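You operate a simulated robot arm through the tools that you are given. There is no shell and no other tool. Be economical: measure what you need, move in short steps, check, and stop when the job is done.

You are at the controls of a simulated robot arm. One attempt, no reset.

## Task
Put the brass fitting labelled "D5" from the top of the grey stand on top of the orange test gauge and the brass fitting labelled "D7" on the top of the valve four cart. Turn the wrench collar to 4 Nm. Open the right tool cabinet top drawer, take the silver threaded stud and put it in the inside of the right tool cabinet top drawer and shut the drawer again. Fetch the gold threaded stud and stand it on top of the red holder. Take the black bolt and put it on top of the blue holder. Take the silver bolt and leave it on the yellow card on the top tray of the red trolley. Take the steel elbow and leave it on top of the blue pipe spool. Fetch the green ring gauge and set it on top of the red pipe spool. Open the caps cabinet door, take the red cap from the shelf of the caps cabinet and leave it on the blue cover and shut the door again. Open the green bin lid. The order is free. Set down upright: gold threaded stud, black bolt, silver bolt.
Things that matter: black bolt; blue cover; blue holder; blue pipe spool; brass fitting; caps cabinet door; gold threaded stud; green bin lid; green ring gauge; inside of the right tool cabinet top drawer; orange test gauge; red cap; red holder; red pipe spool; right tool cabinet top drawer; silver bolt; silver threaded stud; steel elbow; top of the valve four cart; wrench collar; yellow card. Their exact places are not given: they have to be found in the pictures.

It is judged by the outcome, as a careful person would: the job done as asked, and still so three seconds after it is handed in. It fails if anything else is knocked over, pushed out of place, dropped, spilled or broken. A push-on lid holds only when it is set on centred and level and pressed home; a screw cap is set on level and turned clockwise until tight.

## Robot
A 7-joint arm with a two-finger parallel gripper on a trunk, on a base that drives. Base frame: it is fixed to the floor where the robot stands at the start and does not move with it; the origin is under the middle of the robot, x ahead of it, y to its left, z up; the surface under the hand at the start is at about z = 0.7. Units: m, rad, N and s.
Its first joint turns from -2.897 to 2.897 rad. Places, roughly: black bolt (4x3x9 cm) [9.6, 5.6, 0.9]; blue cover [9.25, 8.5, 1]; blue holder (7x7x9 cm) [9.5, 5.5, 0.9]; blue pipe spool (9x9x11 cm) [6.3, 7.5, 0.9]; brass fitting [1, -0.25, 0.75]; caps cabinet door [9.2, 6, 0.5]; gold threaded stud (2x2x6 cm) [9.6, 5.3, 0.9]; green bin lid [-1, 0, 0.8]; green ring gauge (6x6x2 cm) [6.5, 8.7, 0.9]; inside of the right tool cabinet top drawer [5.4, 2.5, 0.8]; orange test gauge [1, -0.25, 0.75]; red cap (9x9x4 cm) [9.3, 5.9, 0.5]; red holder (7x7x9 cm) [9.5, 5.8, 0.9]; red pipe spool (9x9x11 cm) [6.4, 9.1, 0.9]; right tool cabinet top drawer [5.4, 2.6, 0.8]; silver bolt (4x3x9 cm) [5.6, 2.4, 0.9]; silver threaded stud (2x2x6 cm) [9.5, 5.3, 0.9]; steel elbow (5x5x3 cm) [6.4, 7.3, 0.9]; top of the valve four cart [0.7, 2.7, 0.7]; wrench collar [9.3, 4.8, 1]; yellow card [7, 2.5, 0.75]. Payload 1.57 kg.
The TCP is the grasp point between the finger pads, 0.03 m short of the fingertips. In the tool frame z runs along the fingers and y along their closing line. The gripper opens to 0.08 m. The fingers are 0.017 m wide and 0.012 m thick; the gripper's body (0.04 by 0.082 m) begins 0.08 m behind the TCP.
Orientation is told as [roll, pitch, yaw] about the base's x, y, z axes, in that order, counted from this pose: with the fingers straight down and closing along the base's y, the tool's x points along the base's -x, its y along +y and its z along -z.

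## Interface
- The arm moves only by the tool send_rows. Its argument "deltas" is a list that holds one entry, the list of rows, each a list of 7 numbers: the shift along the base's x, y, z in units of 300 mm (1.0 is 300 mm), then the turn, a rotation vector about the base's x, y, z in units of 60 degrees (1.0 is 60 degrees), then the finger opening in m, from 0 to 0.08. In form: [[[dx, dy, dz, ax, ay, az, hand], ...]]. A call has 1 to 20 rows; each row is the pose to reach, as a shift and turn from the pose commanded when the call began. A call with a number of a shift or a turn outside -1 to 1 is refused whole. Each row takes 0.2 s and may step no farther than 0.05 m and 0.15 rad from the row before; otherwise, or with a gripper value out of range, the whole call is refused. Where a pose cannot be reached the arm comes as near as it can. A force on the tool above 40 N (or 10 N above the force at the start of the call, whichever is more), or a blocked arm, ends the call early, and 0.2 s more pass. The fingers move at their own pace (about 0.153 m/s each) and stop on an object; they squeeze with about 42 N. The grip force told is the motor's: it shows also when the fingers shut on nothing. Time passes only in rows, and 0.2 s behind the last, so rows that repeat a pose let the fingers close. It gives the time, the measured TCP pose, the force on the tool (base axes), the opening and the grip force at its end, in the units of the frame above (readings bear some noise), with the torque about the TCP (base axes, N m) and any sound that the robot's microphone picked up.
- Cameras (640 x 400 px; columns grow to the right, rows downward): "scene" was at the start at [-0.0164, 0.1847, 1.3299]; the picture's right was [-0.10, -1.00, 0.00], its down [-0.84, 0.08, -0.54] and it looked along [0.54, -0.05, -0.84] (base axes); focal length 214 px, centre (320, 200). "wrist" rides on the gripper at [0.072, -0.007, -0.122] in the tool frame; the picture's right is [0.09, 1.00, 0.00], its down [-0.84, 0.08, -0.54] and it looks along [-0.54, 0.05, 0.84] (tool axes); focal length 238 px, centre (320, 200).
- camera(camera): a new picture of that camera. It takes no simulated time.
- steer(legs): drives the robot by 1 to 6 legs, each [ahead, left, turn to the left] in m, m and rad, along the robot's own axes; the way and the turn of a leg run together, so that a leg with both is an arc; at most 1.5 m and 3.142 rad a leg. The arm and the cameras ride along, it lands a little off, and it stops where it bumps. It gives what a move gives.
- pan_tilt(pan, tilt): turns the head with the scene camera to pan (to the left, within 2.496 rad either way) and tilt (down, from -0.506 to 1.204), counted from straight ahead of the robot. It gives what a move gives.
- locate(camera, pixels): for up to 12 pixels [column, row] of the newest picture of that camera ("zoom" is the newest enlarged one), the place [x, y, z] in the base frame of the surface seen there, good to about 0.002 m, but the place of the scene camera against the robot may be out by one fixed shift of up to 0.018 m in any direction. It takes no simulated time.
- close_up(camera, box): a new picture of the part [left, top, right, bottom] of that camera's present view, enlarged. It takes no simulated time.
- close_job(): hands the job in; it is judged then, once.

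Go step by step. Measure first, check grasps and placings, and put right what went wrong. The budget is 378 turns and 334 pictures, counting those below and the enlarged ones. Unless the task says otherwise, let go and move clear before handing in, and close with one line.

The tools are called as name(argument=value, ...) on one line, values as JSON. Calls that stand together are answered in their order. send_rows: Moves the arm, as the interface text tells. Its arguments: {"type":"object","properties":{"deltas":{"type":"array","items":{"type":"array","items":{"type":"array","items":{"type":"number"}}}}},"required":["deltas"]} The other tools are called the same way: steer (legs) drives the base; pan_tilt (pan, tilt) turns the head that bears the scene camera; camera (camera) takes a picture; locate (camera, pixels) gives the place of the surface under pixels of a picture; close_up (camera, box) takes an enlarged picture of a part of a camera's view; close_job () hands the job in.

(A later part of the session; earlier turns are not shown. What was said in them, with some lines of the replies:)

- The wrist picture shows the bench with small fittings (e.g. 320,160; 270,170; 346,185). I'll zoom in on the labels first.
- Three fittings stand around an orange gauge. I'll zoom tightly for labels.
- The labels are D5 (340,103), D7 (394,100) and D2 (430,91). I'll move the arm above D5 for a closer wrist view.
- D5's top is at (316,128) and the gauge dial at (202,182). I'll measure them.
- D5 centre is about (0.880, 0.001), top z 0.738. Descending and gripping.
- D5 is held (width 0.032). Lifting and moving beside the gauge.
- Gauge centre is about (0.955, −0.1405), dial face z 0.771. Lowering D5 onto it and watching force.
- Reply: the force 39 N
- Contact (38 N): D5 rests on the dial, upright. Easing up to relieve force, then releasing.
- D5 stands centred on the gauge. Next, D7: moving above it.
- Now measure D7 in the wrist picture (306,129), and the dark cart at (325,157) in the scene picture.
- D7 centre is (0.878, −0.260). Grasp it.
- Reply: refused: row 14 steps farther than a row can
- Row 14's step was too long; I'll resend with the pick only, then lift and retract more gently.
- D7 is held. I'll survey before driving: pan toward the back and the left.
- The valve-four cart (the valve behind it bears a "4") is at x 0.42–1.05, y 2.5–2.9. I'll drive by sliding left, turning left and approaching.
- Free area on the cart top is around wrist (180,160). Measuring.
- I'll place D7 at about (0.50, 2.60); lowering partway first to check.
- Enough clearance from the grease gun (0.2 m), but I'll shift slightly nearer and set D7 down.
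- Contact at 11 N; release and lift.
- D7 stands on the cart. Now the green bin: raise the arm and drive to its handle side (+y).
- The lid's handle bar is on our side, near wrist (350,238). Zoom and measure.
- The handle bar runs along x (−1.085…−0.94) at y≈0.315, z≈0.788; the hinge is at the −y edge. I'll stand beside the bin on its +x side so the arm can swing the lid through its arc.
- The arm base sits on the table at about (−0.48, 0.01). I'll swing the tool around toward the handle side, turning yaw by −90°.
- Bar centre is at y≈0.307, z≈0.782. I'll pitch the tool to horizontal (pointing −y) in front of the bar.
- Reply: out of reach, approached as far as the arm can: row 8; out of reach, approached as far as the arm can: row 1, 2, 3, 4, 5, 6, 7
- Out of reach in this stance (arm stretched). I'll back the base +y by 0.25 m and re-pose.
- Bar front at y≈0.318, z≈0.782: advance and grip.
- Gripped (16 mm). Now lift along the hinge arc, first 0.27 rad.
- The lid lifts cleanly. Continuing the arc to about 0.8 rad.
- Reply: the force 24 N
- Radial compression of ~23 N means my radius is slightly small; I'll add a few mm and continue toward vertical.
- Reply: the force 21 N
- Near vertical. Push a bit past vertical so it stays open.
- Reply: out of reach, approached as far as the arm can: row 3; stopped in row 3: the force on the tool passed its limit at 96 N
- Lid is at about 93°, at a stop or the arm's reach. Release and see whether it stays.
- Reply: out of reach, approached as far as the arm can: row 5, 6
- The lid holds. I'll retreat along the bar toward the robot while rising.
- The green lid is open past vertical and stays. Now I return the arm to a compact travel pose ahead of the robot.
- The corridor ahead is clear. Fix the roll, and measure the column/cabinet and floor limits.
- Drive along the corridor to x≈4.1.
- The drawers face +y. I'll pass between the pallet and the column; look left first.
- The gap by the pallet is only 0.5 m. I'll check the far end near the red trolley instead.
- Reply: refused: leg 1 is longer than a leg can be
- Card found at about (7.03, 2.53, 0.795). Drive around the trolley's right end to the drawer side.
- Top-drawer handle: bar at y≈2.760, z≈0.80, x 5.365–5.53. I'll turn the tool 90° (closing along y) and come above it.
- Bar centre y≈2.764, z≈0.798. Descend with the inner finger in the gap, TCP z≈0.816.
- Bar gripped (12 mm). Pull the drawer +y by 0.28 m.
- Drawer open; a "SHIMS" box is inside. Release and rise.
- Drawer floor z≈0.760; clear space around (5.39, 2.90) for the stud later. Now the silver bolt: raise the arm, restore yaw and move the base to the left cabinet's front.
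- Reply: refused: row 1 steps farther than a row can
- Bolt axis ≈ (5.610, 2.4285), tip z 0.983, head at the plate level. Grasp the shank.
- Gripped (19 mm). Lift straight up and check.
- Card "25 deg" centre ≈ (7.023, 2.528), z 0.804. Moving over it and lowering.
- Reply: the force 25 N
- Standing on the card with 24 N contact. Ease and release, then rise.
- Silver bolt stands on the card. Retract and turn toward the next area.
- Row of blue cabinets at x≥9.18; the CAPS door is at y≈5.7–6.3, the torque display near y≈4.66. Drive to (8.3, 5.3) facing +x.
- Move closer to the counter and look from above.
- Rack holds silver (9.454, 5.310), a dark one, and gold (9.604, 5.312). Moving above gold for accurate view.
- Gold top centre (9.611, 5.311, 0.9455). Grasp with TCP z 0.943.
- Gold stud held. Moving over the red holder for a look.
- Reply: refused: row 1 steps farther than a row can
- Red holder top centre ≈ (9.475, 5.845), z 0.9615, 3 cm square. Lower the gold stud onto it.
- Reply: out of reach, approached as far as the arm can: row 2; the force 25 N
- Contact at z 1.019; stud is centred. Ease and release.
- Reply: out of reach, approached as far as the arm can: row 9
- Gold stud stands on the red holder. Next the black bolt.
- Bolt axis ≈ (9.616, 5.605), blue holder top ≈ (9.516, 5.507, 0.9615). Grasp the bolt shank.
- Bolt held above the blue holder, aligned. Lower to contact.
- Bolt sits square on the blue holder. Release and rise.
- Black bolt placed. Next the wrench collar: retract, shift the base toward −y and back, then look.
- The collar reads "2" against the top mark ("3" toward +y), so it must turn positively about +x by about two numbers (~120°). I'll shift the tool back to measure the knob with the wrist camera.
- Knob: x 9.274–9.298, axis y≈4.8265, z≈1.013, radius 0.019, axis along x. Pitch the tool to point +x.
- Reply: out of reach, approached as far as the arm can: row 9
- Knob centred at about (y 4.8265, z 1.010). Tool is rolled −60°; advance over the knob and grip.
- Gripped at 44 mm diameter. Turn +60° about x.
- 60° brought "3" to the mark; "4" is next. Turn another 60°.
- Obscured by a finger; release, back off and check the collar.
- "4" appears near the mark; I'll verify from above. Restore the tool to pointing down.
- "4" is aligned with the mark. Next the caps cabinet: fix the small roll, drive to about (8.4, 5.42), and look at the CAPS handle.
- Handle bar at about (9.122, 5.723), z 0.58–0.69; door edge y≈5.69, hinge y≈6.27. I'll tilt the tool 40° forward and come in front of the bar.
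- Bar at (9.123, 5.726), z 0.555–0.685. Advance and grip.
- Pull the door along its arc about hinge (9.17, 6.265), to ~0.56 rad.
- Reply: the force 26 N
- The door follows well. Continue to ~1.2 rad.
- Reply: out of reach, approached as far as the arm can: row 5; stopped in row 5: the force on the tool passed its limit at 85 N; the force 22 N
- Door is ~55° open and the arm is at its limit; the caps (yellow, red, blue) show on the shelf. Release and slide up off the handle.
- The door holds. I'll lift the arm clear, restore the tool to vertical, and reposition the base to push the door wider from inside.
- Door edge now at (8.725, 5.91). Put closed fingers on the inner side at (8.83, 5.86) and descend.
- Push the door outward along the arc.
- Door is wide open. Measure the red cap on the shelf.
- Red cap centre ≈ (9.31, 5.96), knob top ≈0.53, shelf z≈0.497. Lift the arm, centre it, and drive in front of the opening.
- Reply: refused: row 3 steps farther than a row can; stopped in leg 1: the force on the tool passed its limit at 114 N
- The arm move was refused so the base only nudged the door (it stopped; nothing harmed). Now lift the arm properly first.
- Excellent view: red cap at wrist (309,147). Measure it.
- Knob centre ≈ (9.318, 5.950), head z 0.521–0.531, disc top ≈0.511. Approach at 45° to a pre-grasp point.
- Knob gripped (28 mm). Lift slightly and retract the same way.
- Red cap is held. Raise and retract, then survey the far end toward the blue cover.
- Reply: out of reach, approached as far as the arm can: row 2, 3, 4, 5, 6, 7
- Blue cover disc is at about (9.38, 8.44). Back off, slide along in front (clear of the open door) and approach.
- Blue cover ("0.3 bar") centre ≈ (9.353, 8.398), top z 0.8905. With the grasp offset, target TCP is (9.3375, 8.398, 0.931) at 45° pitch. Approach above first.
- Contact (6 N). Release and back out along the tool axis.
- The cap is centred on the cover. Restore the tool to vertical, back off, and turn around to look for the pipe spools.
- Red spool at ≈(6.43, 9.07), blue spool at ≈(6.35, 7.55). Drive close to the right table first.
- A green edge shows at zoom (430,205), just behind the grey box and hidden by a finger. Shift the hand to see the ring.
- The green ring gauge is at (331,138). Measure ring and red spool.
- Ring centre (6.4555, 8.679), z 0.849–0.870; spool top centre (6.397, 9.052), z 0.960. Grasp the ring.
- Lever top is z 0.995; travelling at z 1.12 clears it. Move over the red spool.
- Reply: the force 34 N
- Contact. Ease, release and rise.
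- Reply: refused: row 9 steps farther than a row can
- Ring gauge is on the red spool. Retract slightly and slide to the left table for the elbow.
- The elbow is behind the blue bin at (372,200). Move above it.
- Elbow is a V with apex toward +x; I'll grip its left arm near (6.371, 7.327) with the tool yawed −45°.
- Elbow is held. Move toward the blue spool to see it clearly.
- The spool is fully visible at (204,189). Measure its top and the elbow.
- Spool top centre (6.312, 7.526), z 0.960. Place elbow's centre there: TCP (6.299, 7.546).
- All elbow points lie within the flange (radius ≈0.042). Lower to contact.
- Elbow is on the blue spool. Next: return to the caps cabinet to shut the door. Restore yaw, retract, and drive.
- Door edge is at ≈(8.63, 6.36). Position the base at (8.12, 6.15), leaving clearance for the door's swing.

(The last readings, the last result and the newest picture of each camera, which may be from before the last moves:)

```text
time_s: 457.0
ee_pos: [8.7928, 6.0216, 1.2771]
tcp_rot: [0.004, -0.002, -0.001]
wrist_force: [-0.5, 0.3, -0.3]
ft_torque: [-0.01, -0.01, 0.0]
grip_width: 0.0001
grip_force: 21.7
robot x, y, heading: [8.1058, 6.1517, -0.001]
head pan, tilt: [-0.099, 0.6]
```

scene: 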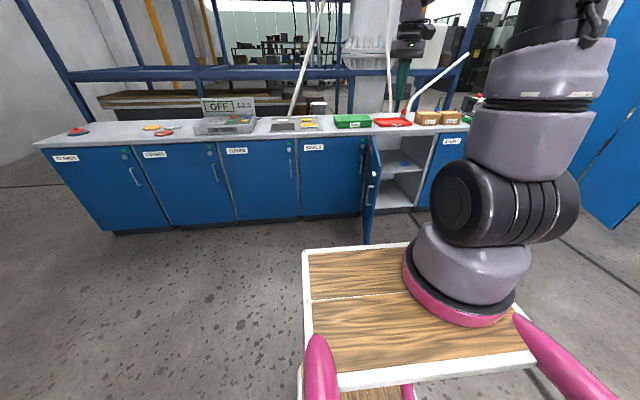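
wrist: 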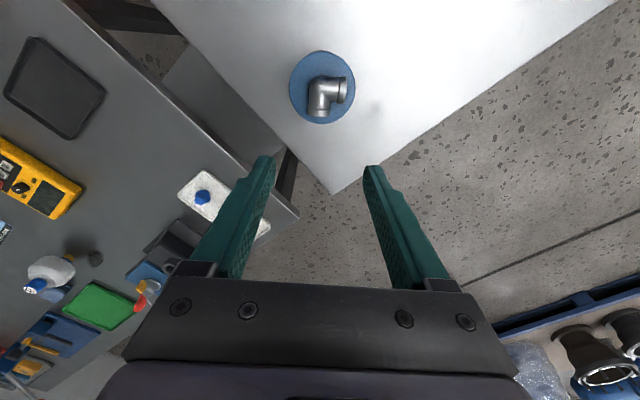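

send_rows(deltas=[[[-0.01, 0.15, -0.05, 0, 0, 0, 0], [-0.02, 0.3, -0.1, 0, 0, 0, 0], [-0.03, 0.45, -0.15, 0, 0, 0, 0], [-0.04, 0.6, -0.2, 0, 0, 0, 0], [-0.05, 0.75, -0.25, 0, 0, 0, 0], [-0.05, 0.9, -0.3, 0, 0, 0, 0], [-0.05, 1.0, -0.35, 0, 0, 0, 0]]])

send_rows(deltas=[[[0, 0.14, -0.05, 0, 0, 0, 0], [0, 0.28, -0.1, 0, 0, 0, 0], [0, 0.38, -0.2, 0, 0, 0, 0], [0, 0.38, -0.35, 0, 0, 0, 0]]])

camera(camera="wrist")

camera(camera="scene")

```text
time_s: 458.6
ee_pos: [8.7774, 6.3199, 1.1733]
tcp_rot: [0.005, -0.001, -0.003]
wrist_force: [-0.2, 0.2, 0.4]
ft_torque: [0.05, 0.0, 0.0]
grip_width: 0.0
grip_force: 21.6
robot x, y, heading: [8.1066, 6.1492, 0.002]
head pan, tilt: [-0.099, 0.6]
```

```text
time_s: 459.6
ee_pos: [8.7783, 6.4357, 1.0665]
tcp_rot: [0.007, -0.001, -0.001]
wrist_force: [-1.0, 0.6, 0.2]
ft_torque: [0.01, -0.09, -0.01]
grip_width: 0.0002
grip_force: 21.3
robot x, y, heading: [8.1078, 6.149, 0.004]
head pan, tilt: [-0.099, 0.6]
```

```text
138 pictures are left
```

wrist: 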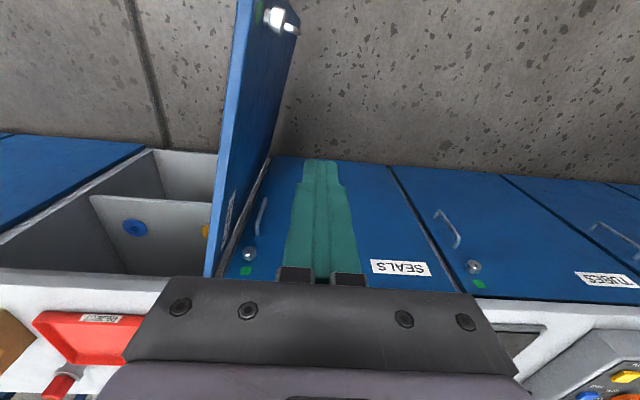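

```text
137 pictures are left
```

scene: 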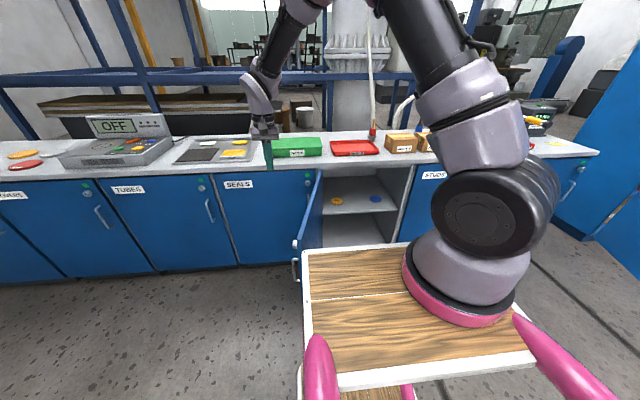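

locate(camera="wrist", pixels=[[212, 240], [225, 150], [238, 50], [285, 20], [208, 270]])

```text
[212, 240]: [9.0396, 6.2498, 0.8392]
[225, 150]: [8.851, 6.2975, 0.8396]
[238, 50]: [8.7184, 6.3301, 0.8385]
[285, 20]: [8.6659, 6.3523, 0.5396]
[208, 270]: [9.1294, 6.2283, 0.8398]
```

Descend on the outer side and push the door closed along the arc.

send_rows(deltas=[[[0, 0, -0.15, 0, 0, 0, 0], [0, 0, -0.3, 0, 0, 0, 0], [0, 0, -0.45, 0, 0, 0, 0], [0, 0, -0.6, 0, 0, 0, 0], [0, 0, -0.75, 0, 0, 0, 0], [0, 0, -0.9, 0, 0, 0, 0], [0, 0, -0.95, 0, 0, 0, 0]]])

send_rows(deltas=[[[0.003, -0.106, 0, 0, 0, 0, 0], [-0.05, -0.239, 0, 0, 0, 0, 0], [-0.089, -0.377, 0, 0, 0, 0, 0], [-0.115, -0.518, 0, 0, 0, 0, 0], [-0.126, -0.66, 0, 0, 0, 0, 0], [-0.123, -0.804, 0, 0, 0, 0, 0], [-0.106, -0.946, 0, 0, 0, 0, 0]]])

camera(camera="scene")

```text
time_s: 461.2
ee_pos: [8.7761, 6.4344, 0.7827]
tcp_rot: [0.005, 0.0, -0.002]
wrist_force: [-0.2, 0.2, 0.8]
ft_torque: [0.0, -0.01, -0.01]
grip_width: 0.0003
grip_force: 21.7
robot x, y, heading: [8.1098, 6.1499, -0.002]
head pan, tilt: [-0.099, 0.6]
```

```text
time_s: 462.8
ee_pos: [8.7452, 6.1508, 0.7818]
tcp_rot: [0.003, 0.0, 0.0]
wrist_force: [-0.4, -0.5, 0.6]
ft_torque: [-0.05, -0.04, 0.01]
grip_width: 0.0002
grip_force: 21.7
robot x, y, heading: [8.1098, 6.1536, -0.002]
head pan, tilt: [-0.099, 0.6]
```

```text
136 pictures are left
```

scene: 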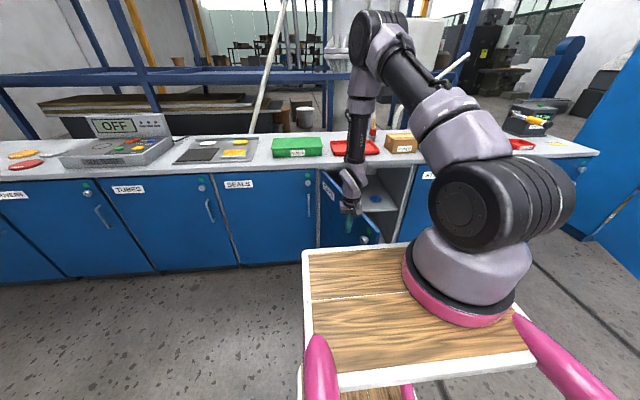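

send_rows(deltas=[[[0.031, -0.14, 0, 0, 0, 0, 0], [0.076, -0.276, 0, 0, 0, 0, 0], [0.135, -0.406, 0, 0, 0, 0, 0], [0.206, -0.531, 0, 0, 0, 0, 0], [0.29, -0.647, 0, 0, 0, 0, 0], [0.384, -0.755, 0, 0, 0, 0, 0], [0.489, -0.853, 0, 0, 0, 0, 0], [0.603, -0.939, 0, 0, 0, 0, 0]]])

camera(camera="scene")

```text
time_s: 464.6
ee_pos: [8.9288, 5.8696, 0.7841]
tcp_rot: [0.004, -0.001, -0.002]
wrist_force: [-0.4, 0.2, 0.4]
ft_torque: [-0.03, 0.0, -0.01]
grip_width: 0.0002
grip_force: 21.3
robot x, y, heading: [8.1069, 6.1501, -0.001]
head pan, tilt: [-0.099, 0.6]
```

```text
135 pictures are left
```

scene: 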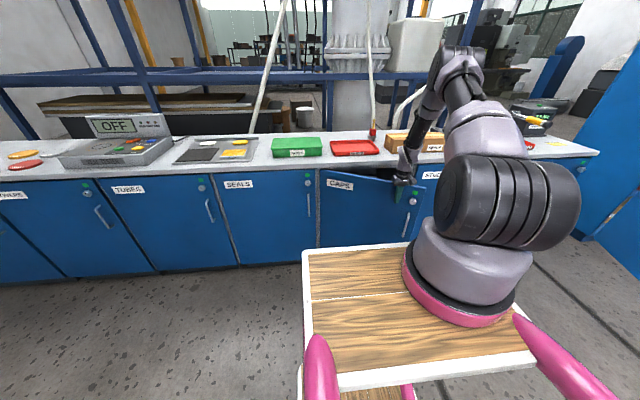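

Nearly shut. I'll lift off, tilt the tool forward (so the hand clears the counter's edge), move closer and push it home.

send_rows(deltas=[[[-0.12, 0.02, 0.05, 0, 0, 0, 0], [-0.24, 0.04, 0.15, 0, 0, 0, 0], [-0.36, 0.06, 0.27, 0, -0.08, 0, 0], [-0.46, 0.08, 0.38, 0, -0.16, 0, 0], [-0.5, 0.1, 0.5, 0, -0.25, 0, 0], [-0.5, 0.1, 0.6, 0, -0.33, 0, 0], [-0.5, 0.1, 0.7, 0, -0.42, 0, 0], [-0.5, 0.1, 0.8, 0, -0.5, 0, 0], [-0.5, 0.1, 0.9, 0, -0.6, 0, 0], [-0.5, 0.1, 0.9, 0, -0.7, 0, 0]]])

steer(legs=[[0, -0.3, 0], [0.23, 0, 0]])

camera(camera="wrist")

camera(camera="scene")

```text
refused: row 3 steps farther than a row can; nothing moved
```

```text
time_s: 467.9
ee_pos: [9.1152, 5.5668, 0.7818]
tcp_rot: [0.008, 0.016, -0.001]
wrist_force: [-5.5, 1.3, 1.5]
ft_torque: [-0.05, -0.65, 0.13]
grip_width: 0.0001
grip_force: 21.2
robot x, y, heading: [8.2987, 5.8447, 0.003]
head pan, tilt: [-0.099, 0.6]
stopped in leg 2: the force on the tool passed its limit at 112 N (the readings are from after the stop); the commanded pose is now the measured one
```

```text
134 pictures are left
```

wrist: 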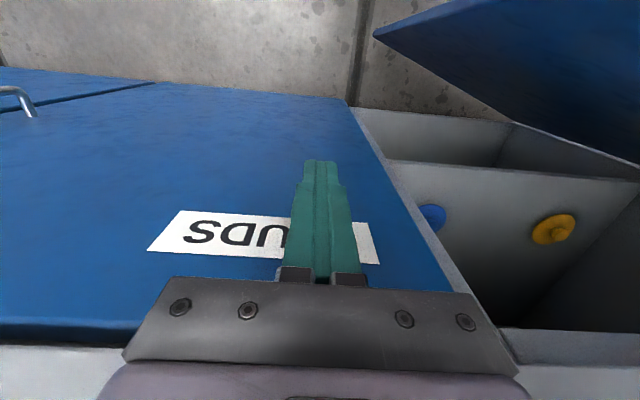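

```text
133 pictures are left
```

scene: 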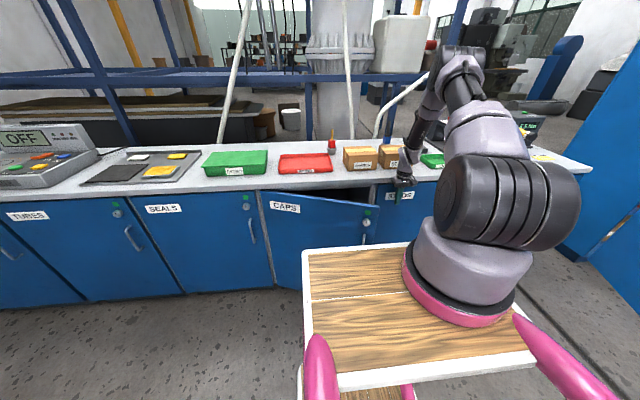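

The row limit refused the arm move again and the base stopped against the counter edge. From now on I won't chain drives. Retract the arm carefully.

send_rows(deltas=[[[-0.12, 0, 0, 0, 0, 0, 0], [-0.26, 0.02, 0.04, 0, 0, 0, 0], [-0.38, 0.04, 0.1, 0, -0.08, 0, 0], [-0.48, 0.06, 0.18, 0, -0.16, 0, 0], [-0.55, 0.08, 0.3, 0, -0.25, 0, 0], [-0.58, 0.1, 0.42, 0, -0.33, 0, 0], [-0.6, 0.12, 0.55, 0, -0.42, 0, 0], [-0.6, 0.14, 0.68, 0, -0.5, 0, 0], [-0.6, 0.16, 0.8, 0, -0.6, 0, 0], [-0.6, 0.18, 0.9, 0, -0.7, 0, 0]]])

pan_tilt(pan=0.0, tilt=0.7)

camera(camera="scene")

```text
time_s: 470.1
ee_pos: [8.9541, 5.6145, 1.053]
tcp_rot: [0.012, -0.714, -0.004]
wrist_force: [1.0, 0.7, -0.3]
ft_torque: [0.05, 0.02, 0.02]
grip_width: 0.0001
grip_force: 20.9
out of reach, approached as far as the arm can: row 10
robot x, y, heading: [8.3032, 5.8461, 0.003]
head pan, tilt: [-0.099, 0.6]
```

```text
time_s: 470.7
ee_pos: [8.9536, 5.6138, 1.0527]
tcp_rot: [0.012, -0.713, 0.0]
wrist_force: [-0.4, -0.1, -0.4]
ft_torque: [-0.02, -0.02, 0.03]
grip_width: 0.0
grip_force: 21.5
robot x, y, heading: [8.3068, 5.8482, 0.003]
head pan, tilt: [0.0, 0.7]
```

```text
132 pictures are left
```

scene: 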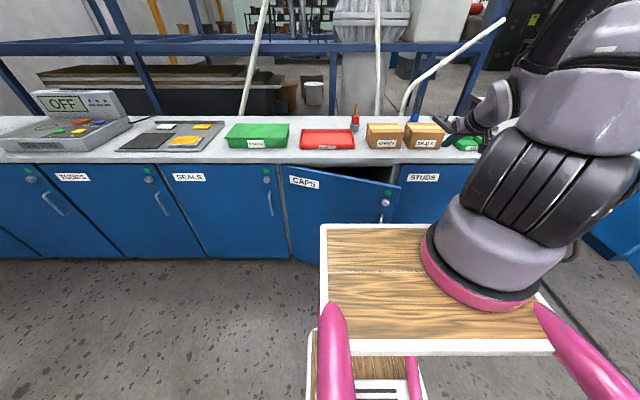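

close_up(camera="scene", box=[270, 90, 470, 210])

locate(camera="scene", pixels=[[400, 187], [350, 180], [290, 170], [386, 203]])

```text
3.20 times, centred on (370, 150) of scene
```

zoom: 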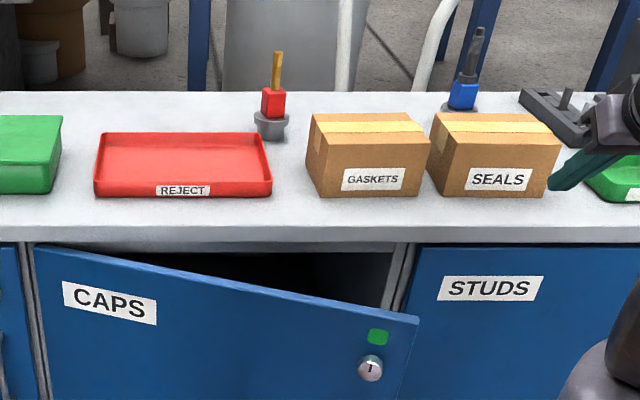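

```text
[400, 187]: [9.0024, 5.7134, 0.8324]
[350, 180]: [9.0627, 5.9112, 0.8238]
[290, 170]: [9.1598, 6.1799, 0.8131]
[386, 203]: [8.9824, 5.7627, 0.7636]
```

Holders are intact and the door is ~20° ajar. Bring the tilted closed fingers in front of it at (8.93, 5.86, 0.68).

send_rows(deltas=[[[-0.02, 0.1, -0.1, 0, 0, 0, 0], [-0.04, 0.2, -0.2, 0, 0, 0, 0], [-0.06, 0.3, -0.3, 0, 0, 0, 0], [-0.08, 0.4, -0.4, 0, 0, 0, 0], [-0.08, 0.5, -0.5, 0, 0, 0, 0], [-0.08, 0.6, -0.6, 0, 0, 0, 0], [-0.08, 0.7, -0.7, 0, 0, 0, 0], [-0.08, 0.8, -0.8, 0, 0, 0, 0], [-0.08, 0.82, -0.95, 0, 0, 0, 0]]])

camera(camera="wrist")

```text
time_s: 472.7
ee_pos: [8.928, 5.86, 0.7667]
tcp_rot: [0.01, -0.716, -0.004]
wrist_force: [0.1, -0.6, -0.8]
ft_torque: [0.0, 0.02, 0.03]
grip_width: 0.0002
grip_force: 20.9
out of reach, approached as far as the arm can: row 1, 2, 3, 4, 5, 6
robot x, y, heading: [8.3063, 5.8475, -0.0]
head pan, tilt: [0.0, 0.7]
```

```text
130 pictures are left
```

wrist: 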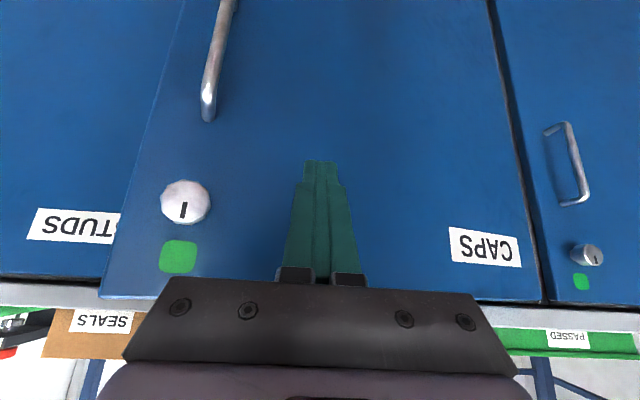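

send_rows(deltas=[[[0, 0, -0.14, 0, 0, 0, 0], [0, 0, -0.28, 0, 0, 0, 0], [0.14, 0, -0.28, 0, 0, 0, 0], [0.28, 0, -0.28, 0, 0, 0, 0], [0.42, 0, -0.28, 0, 0, 0, 0], [0.54, 0, -0.28, 0, 0, 0, 0], [0.64, 0, -0.28, 0, 0, 0, 0], [0.69, 0, -0.28, 0, 0, 0, 0], [0.72, 0, -0.28, 0, 0, 0, 0]]])

close_up(camera="scene", box=[250, 100, 450, 260])

```text
time_s: 474.8
ee_pos: [9.1367, 5.8605, 0.6815]
tcp_rot: [0.008, -0.702, -0.002]
wrist_force: [-7.2, -0.6, 3.9]
ft_torque: [-0.04, 0.05, -0.04]
grip_width: 0.0001
grip_force: 21.0
robot x, y, heading: [8.3043, 5.8476, -0.002]
head pan, tilt: [0.0, 0.7]
stopped in row 9: the force on the tool passed its limit at 91 N (the readings are from after the stop); the commanded pose is now the measured one
```

```text
2.50 times, centred on (350, 180) of scene
```

zoom: 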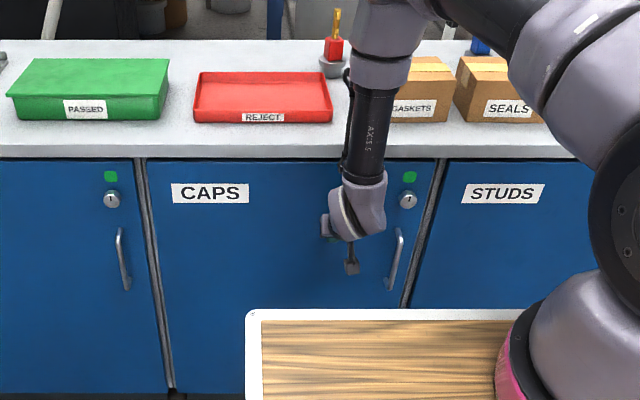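

The CAPS door is shut. Back off and raise the arm.

send_rows(deltas=[[[-0.14, 0, 0, 0, 0, 0, 0], [-0.28, 0, 0.03, 0, 0, 0, 0], [-0.4, 0, 0.1, 0, 0, 0, 0], [-0.5, 0, 0.2, 0, 0.05, 0, 0], [-0.5, 0, 0.34, 0, 0.1, 0, 0], [-0.5, 0, 0.48, 0, 0.2, 0, 0], [-0.5, 0, 0.62, 0, 0.3, 0, 0], [-0.5, 0, 0.76, 0, 0.4, 0, 0], [-0.5, 0, 0.9, 0, 0.5, 0, 0], [-0.5, 0, 1.0, 0, 0.6, 0, 0]]])

camera(camera="scene")

```text
time_s: 477.0
ee_pos: [8.9864, 5.8592, 0.9817]
tcp_rot: [0.009, -0.075, 0.0]
wrist_force: [0.3, -0.1, 0.5]
ft_torque: [0.0, 0.0, 0.04]
grip_width: 0.0
grip_force: 21.2
robot x, y, heading: [8.3048, 5.8476, 0.005]
head pan, tilt: [0.0, 0.7]
```

```text
128 pictures are left
```

scene: 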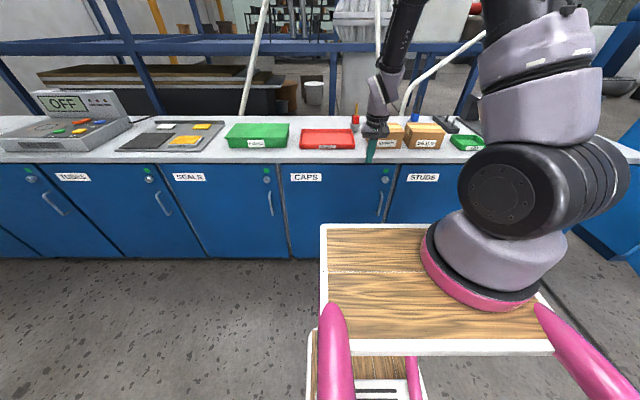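

send_rows(deltas=[[[0, 0, 0.15, 0, 0.07, 0, 0.02], [0, 0, 0.3, 0, 0.07, 0, 0.05], [0, 0, 0.45, 0, 0.07, 0, 0.05], [0, 0, 0.6, 0, 0.07, 0, 0.05], [0, 0, 0.75, 0, 0.07, 0, 0.05], [0, 0, 0.88, 0, 0.07, 0, 0.05]]])

```text
time_s: 478.4
ee_pos: [8.9883, 5.8596, 1.2479]
tcp_rot: [0.009, -0.002, 0.0]
wrist_force: [0.9, -0.6, -1.0]
ft_torque: [-0.02, 0.05, -0.02]
grip_width: 0.05
grip_force: 0.0
robot x, y, heading: [8.3033, 5.849, 0.005]
head pan, tilt: [0.0, 0.7]
```

steer(legs=[[0, -0.48, 0], [0.3, 0, 0]])

camera(camera="wrist")

```text
time_s: 482.9
ee_pos: [9.291, 5.3783, 1.2475]
tcp_rot: [0.009, -0.003, -0.006]
wrist_force: [0.4, -0.2, -1.0]
ft_torque: [-0.01, 0.03, -0.03]
grip_width: 0.0498
grip_force: 0.0
robot x, y, heading: [8.6071, 5.3641, 0.002]
head pan, tilt: [0.0, 0.7]
```

```text
127 pictures are left
```

wrist: 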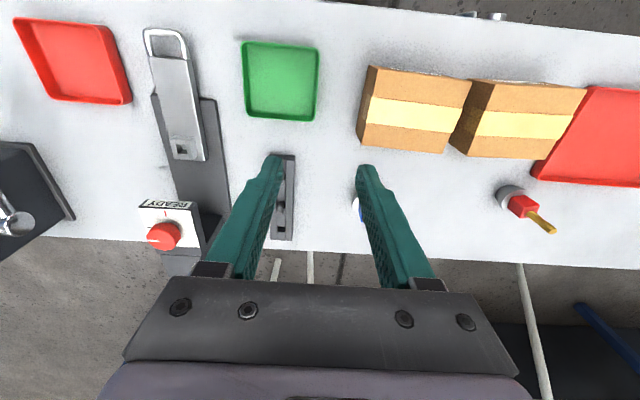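

send_rows(deltas=[[[0.1, -0.06, -0.08, 0, 0, 0, 0.05], [0.2, -0.12, -0.16, 0, 0, 0, 0.05], [0.3, -0.18, -0.24, 0, 0, 0, 0.05], [0.4, -0.223, -0.34, 0, 0, 0, 0.05], [0.45, -0.223, -0.46, 0, 0, 0, 0.05]]])

camera(camera="wrist")

```text
time_s: 484.1
ee_pos: [9.4267, 5.3106, 1.109]
tcp_rot: [0.009, -0.003, -0.007]
wrist_force: [-0.8, -0.3, -0.1]
ft_torque: [0.02, -0.03, -0.03]
grip_width: 0.0504
grip_force: 0.1
robot x, y, heading: [8.6072, 5.3676, 0.0]
head pan, tilt: [0.0, 0.7]
```

```text
126 pictures are left
```

wrist: 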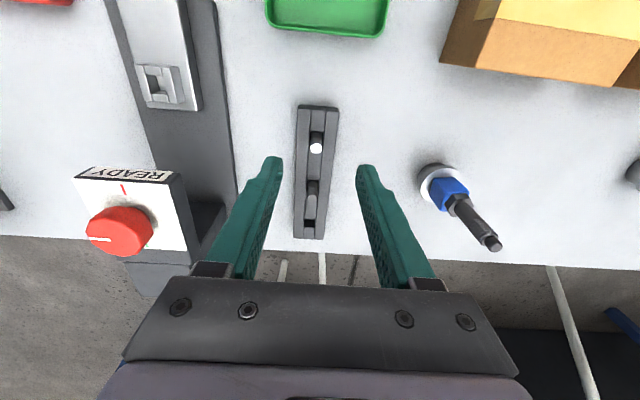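

close_up(camera="wrist", box=[290, 100, 350, 240])

locate(camera="wrist", pixels=[[316, 149], [316, 138], [310, 148], [322, 148], [309, 205], [312, 190]])

```text
2.86 times, centred on (320, 170) of wrist
```

zoom: 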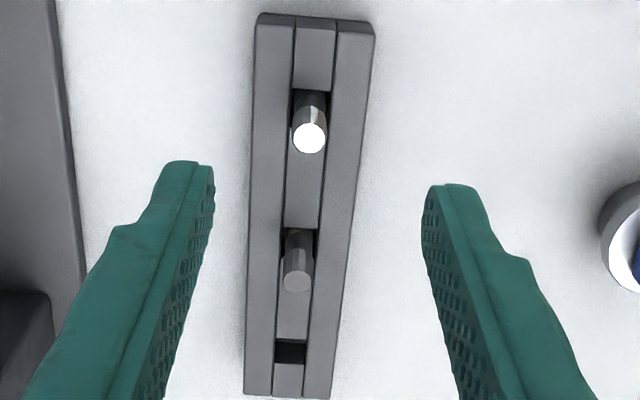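

```text
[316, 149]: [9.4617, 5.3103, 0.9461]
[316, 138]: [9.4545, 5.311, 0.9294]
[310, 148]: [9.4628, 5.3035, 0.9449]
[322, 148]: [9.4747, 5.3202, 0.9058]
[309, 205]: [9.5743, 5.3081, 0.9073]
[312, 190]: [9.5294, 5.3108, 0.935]
```

pan_tilt(pan=-0.15, tilt=0.6)

camera(camera="scene")

```text
time_s: 484.8
ee_pos: [9.4266, 5.311, 1.1101]
tcp_rot: [0.009, -0.003, -0.005]
wrist_force: [-0.2, -1.0, 0.9]
ft_torque: [-0.01, 0.01, -0.01]
grip_width: 0.05
grip_force: 0.1
robot x, y, heading: [8.6063, 5.3662, -0.002]
head pan, tilt: [-0.15, 0.6]
```

```text
124 pictures are left
```

scene: 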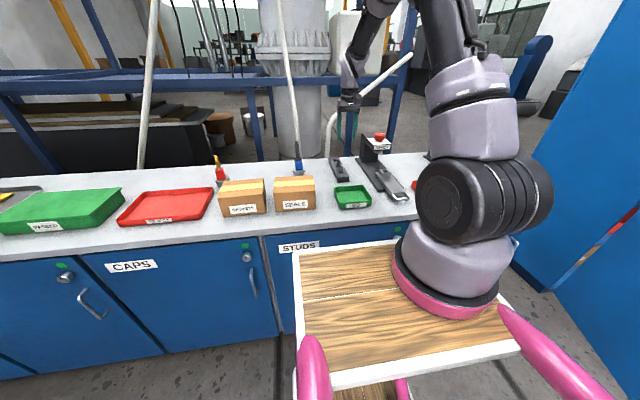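

close_up(camera="scene", box=[322, 148, 354, 188])

```text
10.00 times, centred on (338, 168) of scene
```

zoom: 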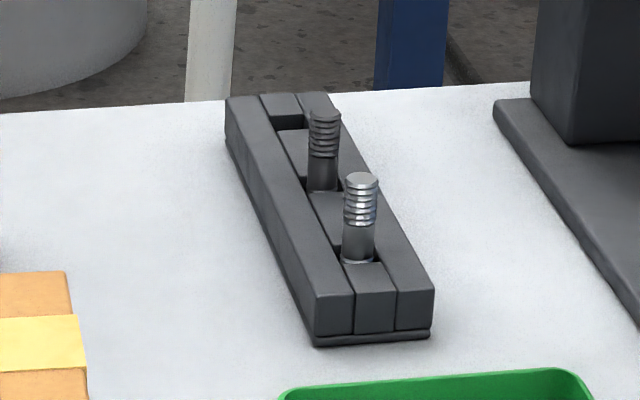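

The front stud is silver, the other dark. Grasp the silver at (9.462, 5.3105).

send_rows(deltas=[[[0.08, 0, -0.12, 0, 0, 0, 0.05], [0.118, 0, -0.26, 0, 0, 0, 0.05], [0.118, 0, -0.4, 0, 0, 0, 0.05], [0.118, 0, -0.5, 0, 0, 0, 0.05], [0.118, 0, -0.553, 0, 0, 0, 0.05], [0.118, 0, -0.553, 0, 0, 0, 0.02], [0.118, 0, -0.553, 0, 0, 0, 0.0], [0.118, 0, -0.553, 0, 0, 0, 0.0], [0.118, 0, -0.5, 0, 0, 0, 0.0], [0.118, 0, -0.36, 0, 0, 0, 0.0], [0.118, 0, -0.2, 0, 0, 0, 0.0], [0.08, 0, -0.06, 0, 0, 0, 0.0]]])

camera(camera="wrist")

```text
time_s: 487.4
ee_pos: [9.4511, 5.3118, 1.0921]
tcp_rot: [0.01, -0.002, -0.006]
wrist_force: [0.7, -0.9, -1.3]
ft_torque: [0.0, 0.0, 0.02]
grip_width: 0.0144
grip_force: 30.1
robot x, y, heading: [8.6059, 5.3682, 0.001]
head pan, tilt: [-0.15, 0.6]
```

```text
122 pictures are left
```

wrist: 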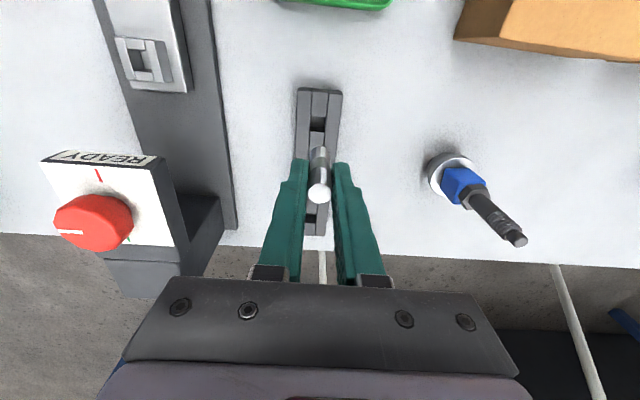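

Silver stud held. Retract to travel pose, then drive to the open drawer.

send_rows(deltas=[[[-0.1, 0, 0.12, 0, 0, 0, 0], [-0.2, 0, 0.24, 0, 0, 0, 0], [-0.3, 0, 0.36, 0, 0, 0, 0], [-0.4, 0, 0.48, 0, 0, 0, 0], [-0.5, 0, 0.56, 0, 0, 0, 0], [-0.62, 0, 0.6, 0, 0, 0, 0], [-0.74, 0, 0.6, 0, 0, 0, 0]]])

```text
time_s: 489.0
ee_pos: [9.2277, 5.3106, 1.2709]
tcp_rot: [0.009, -0.002, -0.006]
wrist_force: [0.6, 0.5, -1.5]
ft_torque: [0.0, 0.03, -0.02]
grip_width: 0.0144
grip_force: 30.4
robot x, y, heading: [8.6101, 5.3676, -0.001]
head pan, tilt: [-0.15, 0.6]
```

steer(legs=[[-0.6, 0, 0], [0, 0, -2.584], [1.5, 0, 0], [1.45, 0, 0], [0, 0, 1.0]])

pan_tilt(pan=0.0, tilt=0.7)

camera(camera="scene")

camera(camera="wrist")

```text
time_s: 514.9
ee_pos: [5.4463, 3.1648, 1.2711]
tcp_rot: [0.009, -0.004, -1.581]
wrist_force: [0.0, 1.2, 0.1]
ft_torque: [0.04, 0.04, 0.01]
grip_width: 0.0142
grip_force: 30.2
robot x, y, heading: [5.5066, 3.7854, -1.573]
head pan, tilt: [-0.15, 0.6]
```

```text
time_s: 515.6
ee_pos: [5.4464, 3.1651, 1.2715]
tcp_rot: [0.009, -0.001, -1.582]
wrist_force: [-0.9, 0.5, -1.5]
ft_torque: [0.02, -0.02, -0.02]
grip_width: 0.0141
grip_force: 30.8
robot x, y, heading: [5.5062, 3.7876, -1.58]
head pan, tilt: [0.0, 0.7]
```

```text
121 pictures are left
```

scene: 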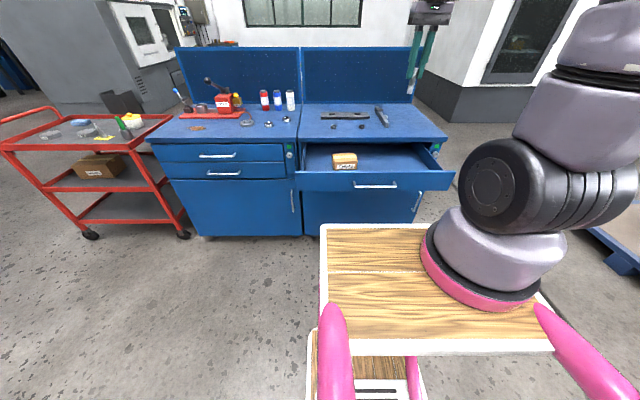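

```text
120 pictures are left
```

wrist: 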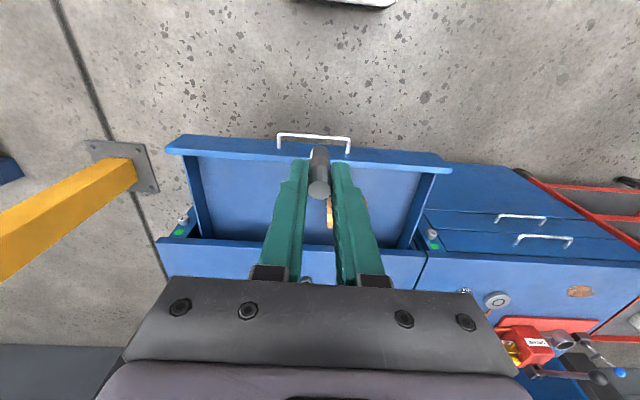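

Drawer is still open. Move the stud over the drawer's free area (5.38, 2.88).

send_rows(deltas=[[[-0.03, -0.15, 0, 0, 0, 0, 0], [-0.06, -0.3, 0, 0, 0, 0, 0], [-0.09, -0.45, -0.03, 0, 0, 0, 0], [-0.12, -0.6, -0.08, 0, 0, 0, 0], [-0.16, -0.74, -0.15, 0, 0, 0, 0], [-0.2, -0.86, -0.24, 0, 0, 0, 0], [-0.22, -0.95, -0.36, 0, 0, 0, 0], [-0.22, -0.95, -0.52, 0, 0, 0, 0], [-0.22, -0.95, -0.68, 0, 0, 0, 0], [-0.22, -0.95, -0.84, 0, 0, 0, 0], [-0.22, -0.95, -1.0, 0, 0, 0, 0]]])

camera(camera="wrist")

```text
time_s: 518.0
ee_pos: [5.3793, 2.8823, 0.9713]
tcp_rot: [0.009, -0.004, -1.582]
wrist_force: [-0.6, 0.2, -0.3]
ft_torque: [0.01, -0.04, 0.02]
grip_width: 0.0144
grip_force: 30.7
robot x, y, heading: [5.5068, 3.7876, -1.581]
head pan, tilt: [0.0, 0.7]
```

```text
119 pictures are left
```

wrist: 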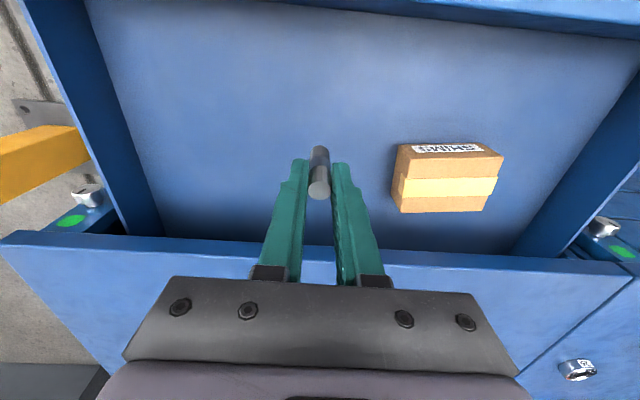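

send_rows(deltas=[[[0, 0, -0.14, 0, 0, 0, 0], [0, 0, -0.28, 0, 0, 0, 0], [0, 0, -0.4, 0, 0, 0, 0], [0, 0, -0.47, 0, 0, 0, 0], [0, 0, -0.495, 0, 0, 0, 0], [0, 0, -0.503, 0, 0, 0, 0], [0, 0, -0.509, 0, 0, 0, 0]]])

```text
time_s: 519.6
ee_pos: [5.3796, 2.8793, 0.8197]
tcp_rot: [0.008, -0.007, -1.582]
wrist_force: [0.2, -1.0, 24.4]
ft_torque: [-0.17, 0.09, 0.02]
grip_width: 0.0146
grip_force: 31.1
robot x, y, heading: [5.5062, 3.7847, -1.581]
head pan, tilt: [0.0, 0.7]
```

Stud stands on the drawer floor. Release and rise.

send_rows(deltas=[[[0, 0, 0.008, 0, 0, 0, 0], [0, 0, 0.008, 0, 0, 0, 0.02], [0, 0, 0.008, 0, 0, 0, 0.03], [0, 0, 0.008, 0, 0, 0, 0.04], [0, 0, 0.05, 0, 0, 0, 0.04], [0, 0, 0.18, 0, 0, 0, 0.04], [0, 0, 0.32, 0, 0, 0, 0.04], [0, 0, 0.46, 0, 0, 0, 0.04], [0, 0, 0.6, 0, 0, 0, 0.04], [0, 0, 0.74, 0, 0, 0, 0.04]]])

camera(camera="wrist")

```text
time_s: 521.8
ee_pos: [5.3803, 2.8785, 1.0397]
tcp_rot: [0.009, -0.005, -1.583]
wrist_force: [1.1, -0.3, -0.3]
ft_torque: [0.04, -0.01, 0.0]
grip_width: 0.04
grip_force: 0.0
robot x, y, heading: [5.509, 3.7855, -1.574]
head pan, tilt: [0.0, 0.7]
```

```text
118 pictures are left
```

wrist: 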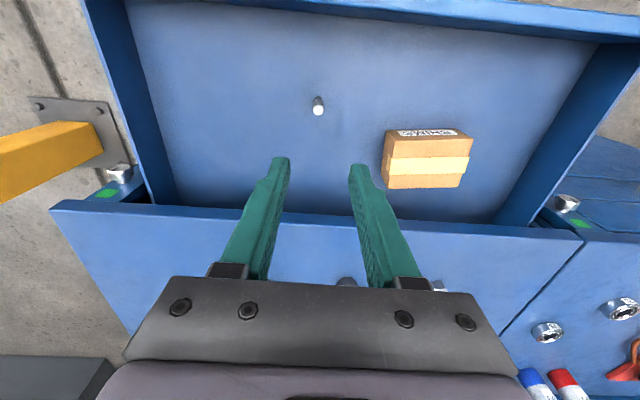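

Stud stands in the drawer. Close fingers, move in front of the handle and down.

send_rows(deltas=[[[0.04, 0.14, 0.05, 0, 0, 0, 0.02], [0.08, 0.28, 0.08, 0, 0, 0, 0.0], [0.12, 0.42, 0.08, 0, 0, 0, 0.0], [0.16, 0.56, 0.08, 0, 0, 0, 0.0], [0.2, 0.7, 0.08, 0, 0, 0, 0.0], [0.223, 0.84, 0.05, 0, 0, 0, 0.0], [0.223, 0.86, -0.1, 0, 0, 0, 0.0], [0.223, 0.86, -0.25, 0, 0, 0, 0.0], [0.223, 0.86, -0.4, 0, 0, 0, 0.0], [0.223, 0.86, -0.55, 0, 0, 0, 0.0], [0.223, 0.86, -0.7, 0, 0, 0, 0.0], [0.223, 0.86, -0.8, 0, 0, 0, 0.0]]])

camera(camera="wrist")

```text
time_s: 524.4
ee_pos: [5.4482, 3.1397, 0.8016]
tcp_rot: [0.01, -0.003, -1.581]
wrist_force: [0.4, 0.1, -0.3]
ft_torque: [0.04, 0.02, 0.02]
grip_width: 0.0
grip_force: 21.5
robot x, y, heading: [5.5079, 3.7866, -1.582]
head pan, tilt: [0.0, 0.7]
```

```text
117 pictures are left
```

wrist: 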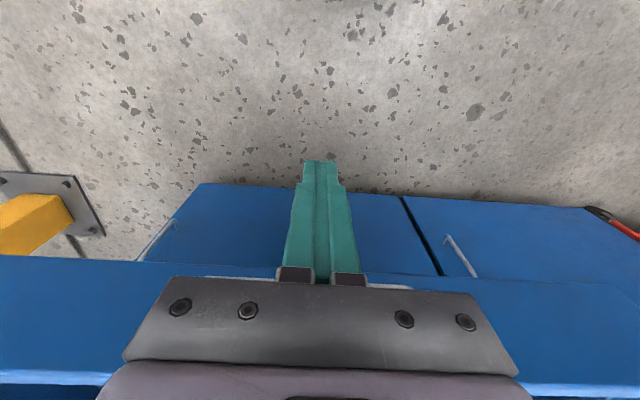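

Push the drawer in gently.

send_rows(deltas=[[[0, -0.12, 0, 0, 0, 0, 0], [0, -0.22, 0, 0, 0, 0, 0], [0, -0.28, 0, 0, 0, 0, 0], [0, -0.34, 0, 0, 0, 0, 0], [0, -0.41, 0, 0, 0, 0, 0], [0, -0.48, 0, 0, 0, 0, 0], [0, -0.55, 0, 0, 0, 0, 0], [0, -0.62, 0, 0, 0, 0, 0], [0, -0.69, 0, 0, 0, 0, 0], [0, -0.76, 0, 0, 0, 0, 0], [0, -0.83, 0, 0, 0, 0, 0], [0, -0.9, 0, 0, 0, 0, 0]]])

camera(camera="wrist")

```text
time_s: 527.0
ee_pos: [5.4466, 2.8658, 0.8018]
tcp_rot: [0.008, -0.002, -1.581]
wrist_force: [-0.5, 0.1, 0.1]
ft_torque: [0.01, 0.03, 0.02]
grip_width: 0.0
grip_force: 21.3
robot x, y, heading: [5.5057, 3.7878, -1.575]
head pan, tilt: [0.0, 0.7]
```

```text
116 pictures are left
```

wrist: 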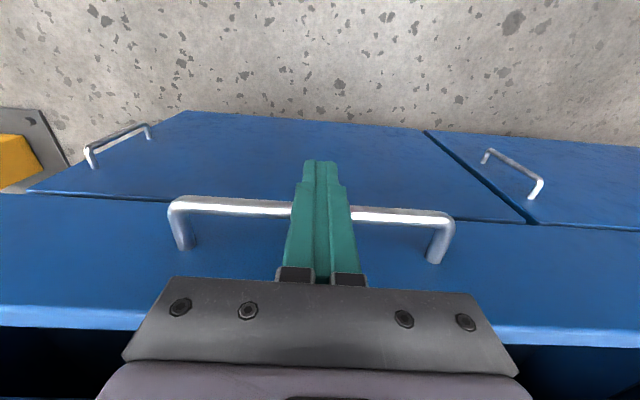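

send_rows(deltas=[[[0, -0.07, 0, 0, 0, 0, 0], [0, -0.14, 0, 0, 0, 0, 0], [0, -0.2, 0, 0, 0, 0, 0], [0, -0.25, 0, 0, 0, 0, 0], [0, -0.28, 0, 0, 0, 0, 0], [0, -0.3, 0, 0, 0, 0, 0], [0, -0.315, 0, 0, 0, 0, 0]]])

camera(camera="scene")

```text
time_s: 528.6
ee_pos: [5.4467, 2.7771, 0.7982]
tcp_rot: [0.011, 0.006, -1.585]
wrist_force: [-0.5, 11.9, 4.5]
ft_torque: [0.0, -0.07, 0.01]
grip_width: 0.0
grip_force: 21.1
robot x, y, heading: [5.5059, 3.787, -1.578]
head pan, tilt: [0.0, 0.7]
stopped in row 7: the force on the tool passed its limit at 45 N (the readings are from after the stop); the commanded pose is now the measured one
```

```text
115 pictures are left
```

scene: 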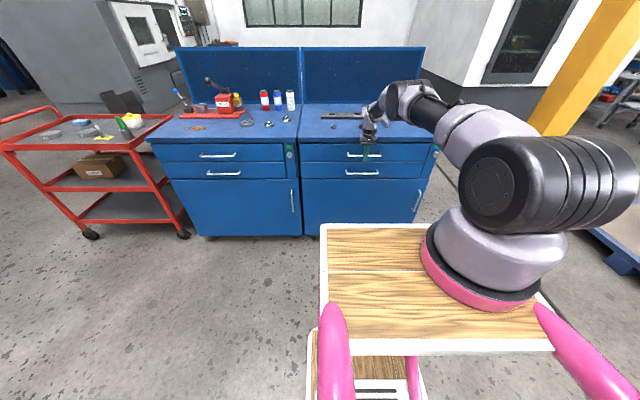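

Drawer closed against its stop. Retreat and verify it (and the silver bolt on the trolley).

send_rows(deltas=[[[0, 0.1, 0, 0, 0, 0, 0], [0, 0.22, 0.02, 0, 0, 0, 0], [0, 0.34, 0.06, 0, 0, 0, 0], [0, 0.44, 0.16, 0, 0, 0, 0], [0, 0.5, 0.3, 0, 0, 0, 0], [0, 0.55, 0.44, 0, 0, 0, 0], [0, 0.6, 0.58, 0, 0, 0, 0], [0, 0.65, 0.72, 0, 0, 0, 0], [0, 0.7, 0.86, 0, 0, 0, 0], [0, 0.7, 1.0, 0, 0, 0, 0]]])

close_up(camera="scene", box=[290, 90, 450, 220])

close_up(camera="scene", box=[20, 90, 190, 190])

camera(camera="wrist")

```text
time_s: 530.8
ee_pos: [5.4469, 2.9872, 1.0981]
tcp_rot: [0.01, 0.007, -1.583]
wrist_force: [0.4, 0.1, -0.1]
ft_torque: [0.0, -0.03, 0.0]
grip_width: 0.0
grip_force: 21.7
robot x, y, heading: [5.5064, 3.7874, -1.578]
head pan, tilt: [0.0, 0.7]
```

```text
3.08 times, centred on (370, 155) of scene
```

zoom: 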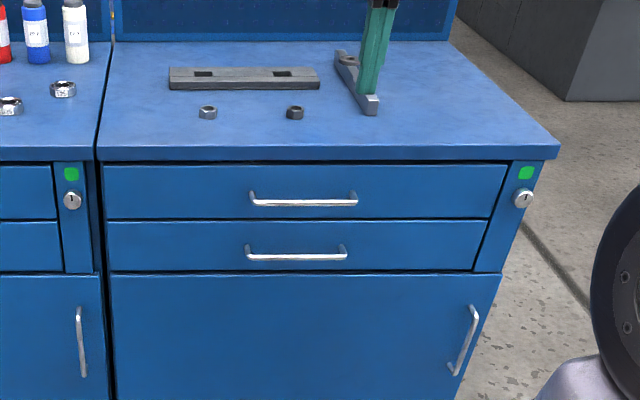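

```text
3.76 times, centred on (105, 140) of scene
```

zoom: 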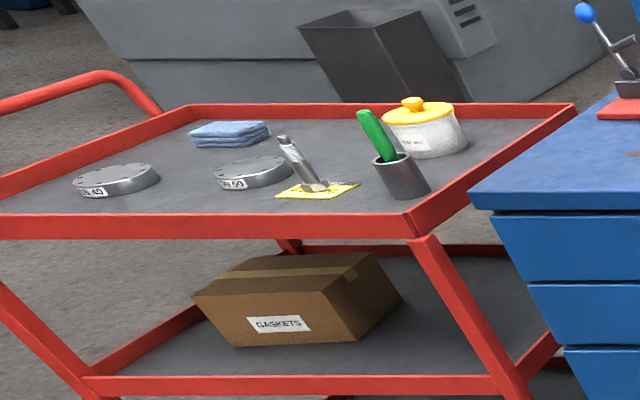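

```text
112 pictures are left
```

wrist: 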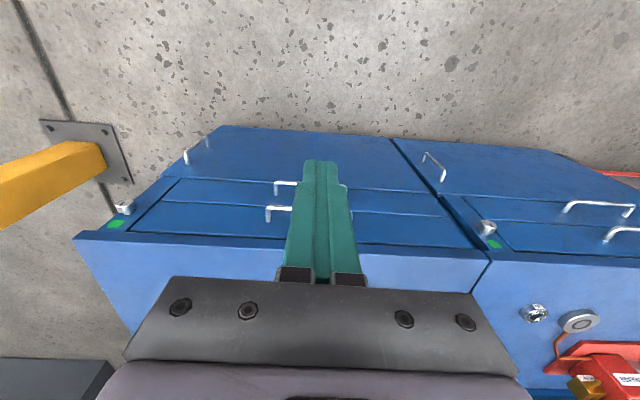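

All sub-tasks are verified in the pictures: the drawer is shut, the bolt stands on the card, and the arm is clear. I'm handing in.

close_job()

```text
The job is handed in.
```

I finished every part of the task and handed it in; the arm had let go and was clear of everything. Two driving errors pressed the hand against the open caps door and later the counter edge (114 N and 112 N); the nearby pieces still stood and nothing looked damaged afterwards.
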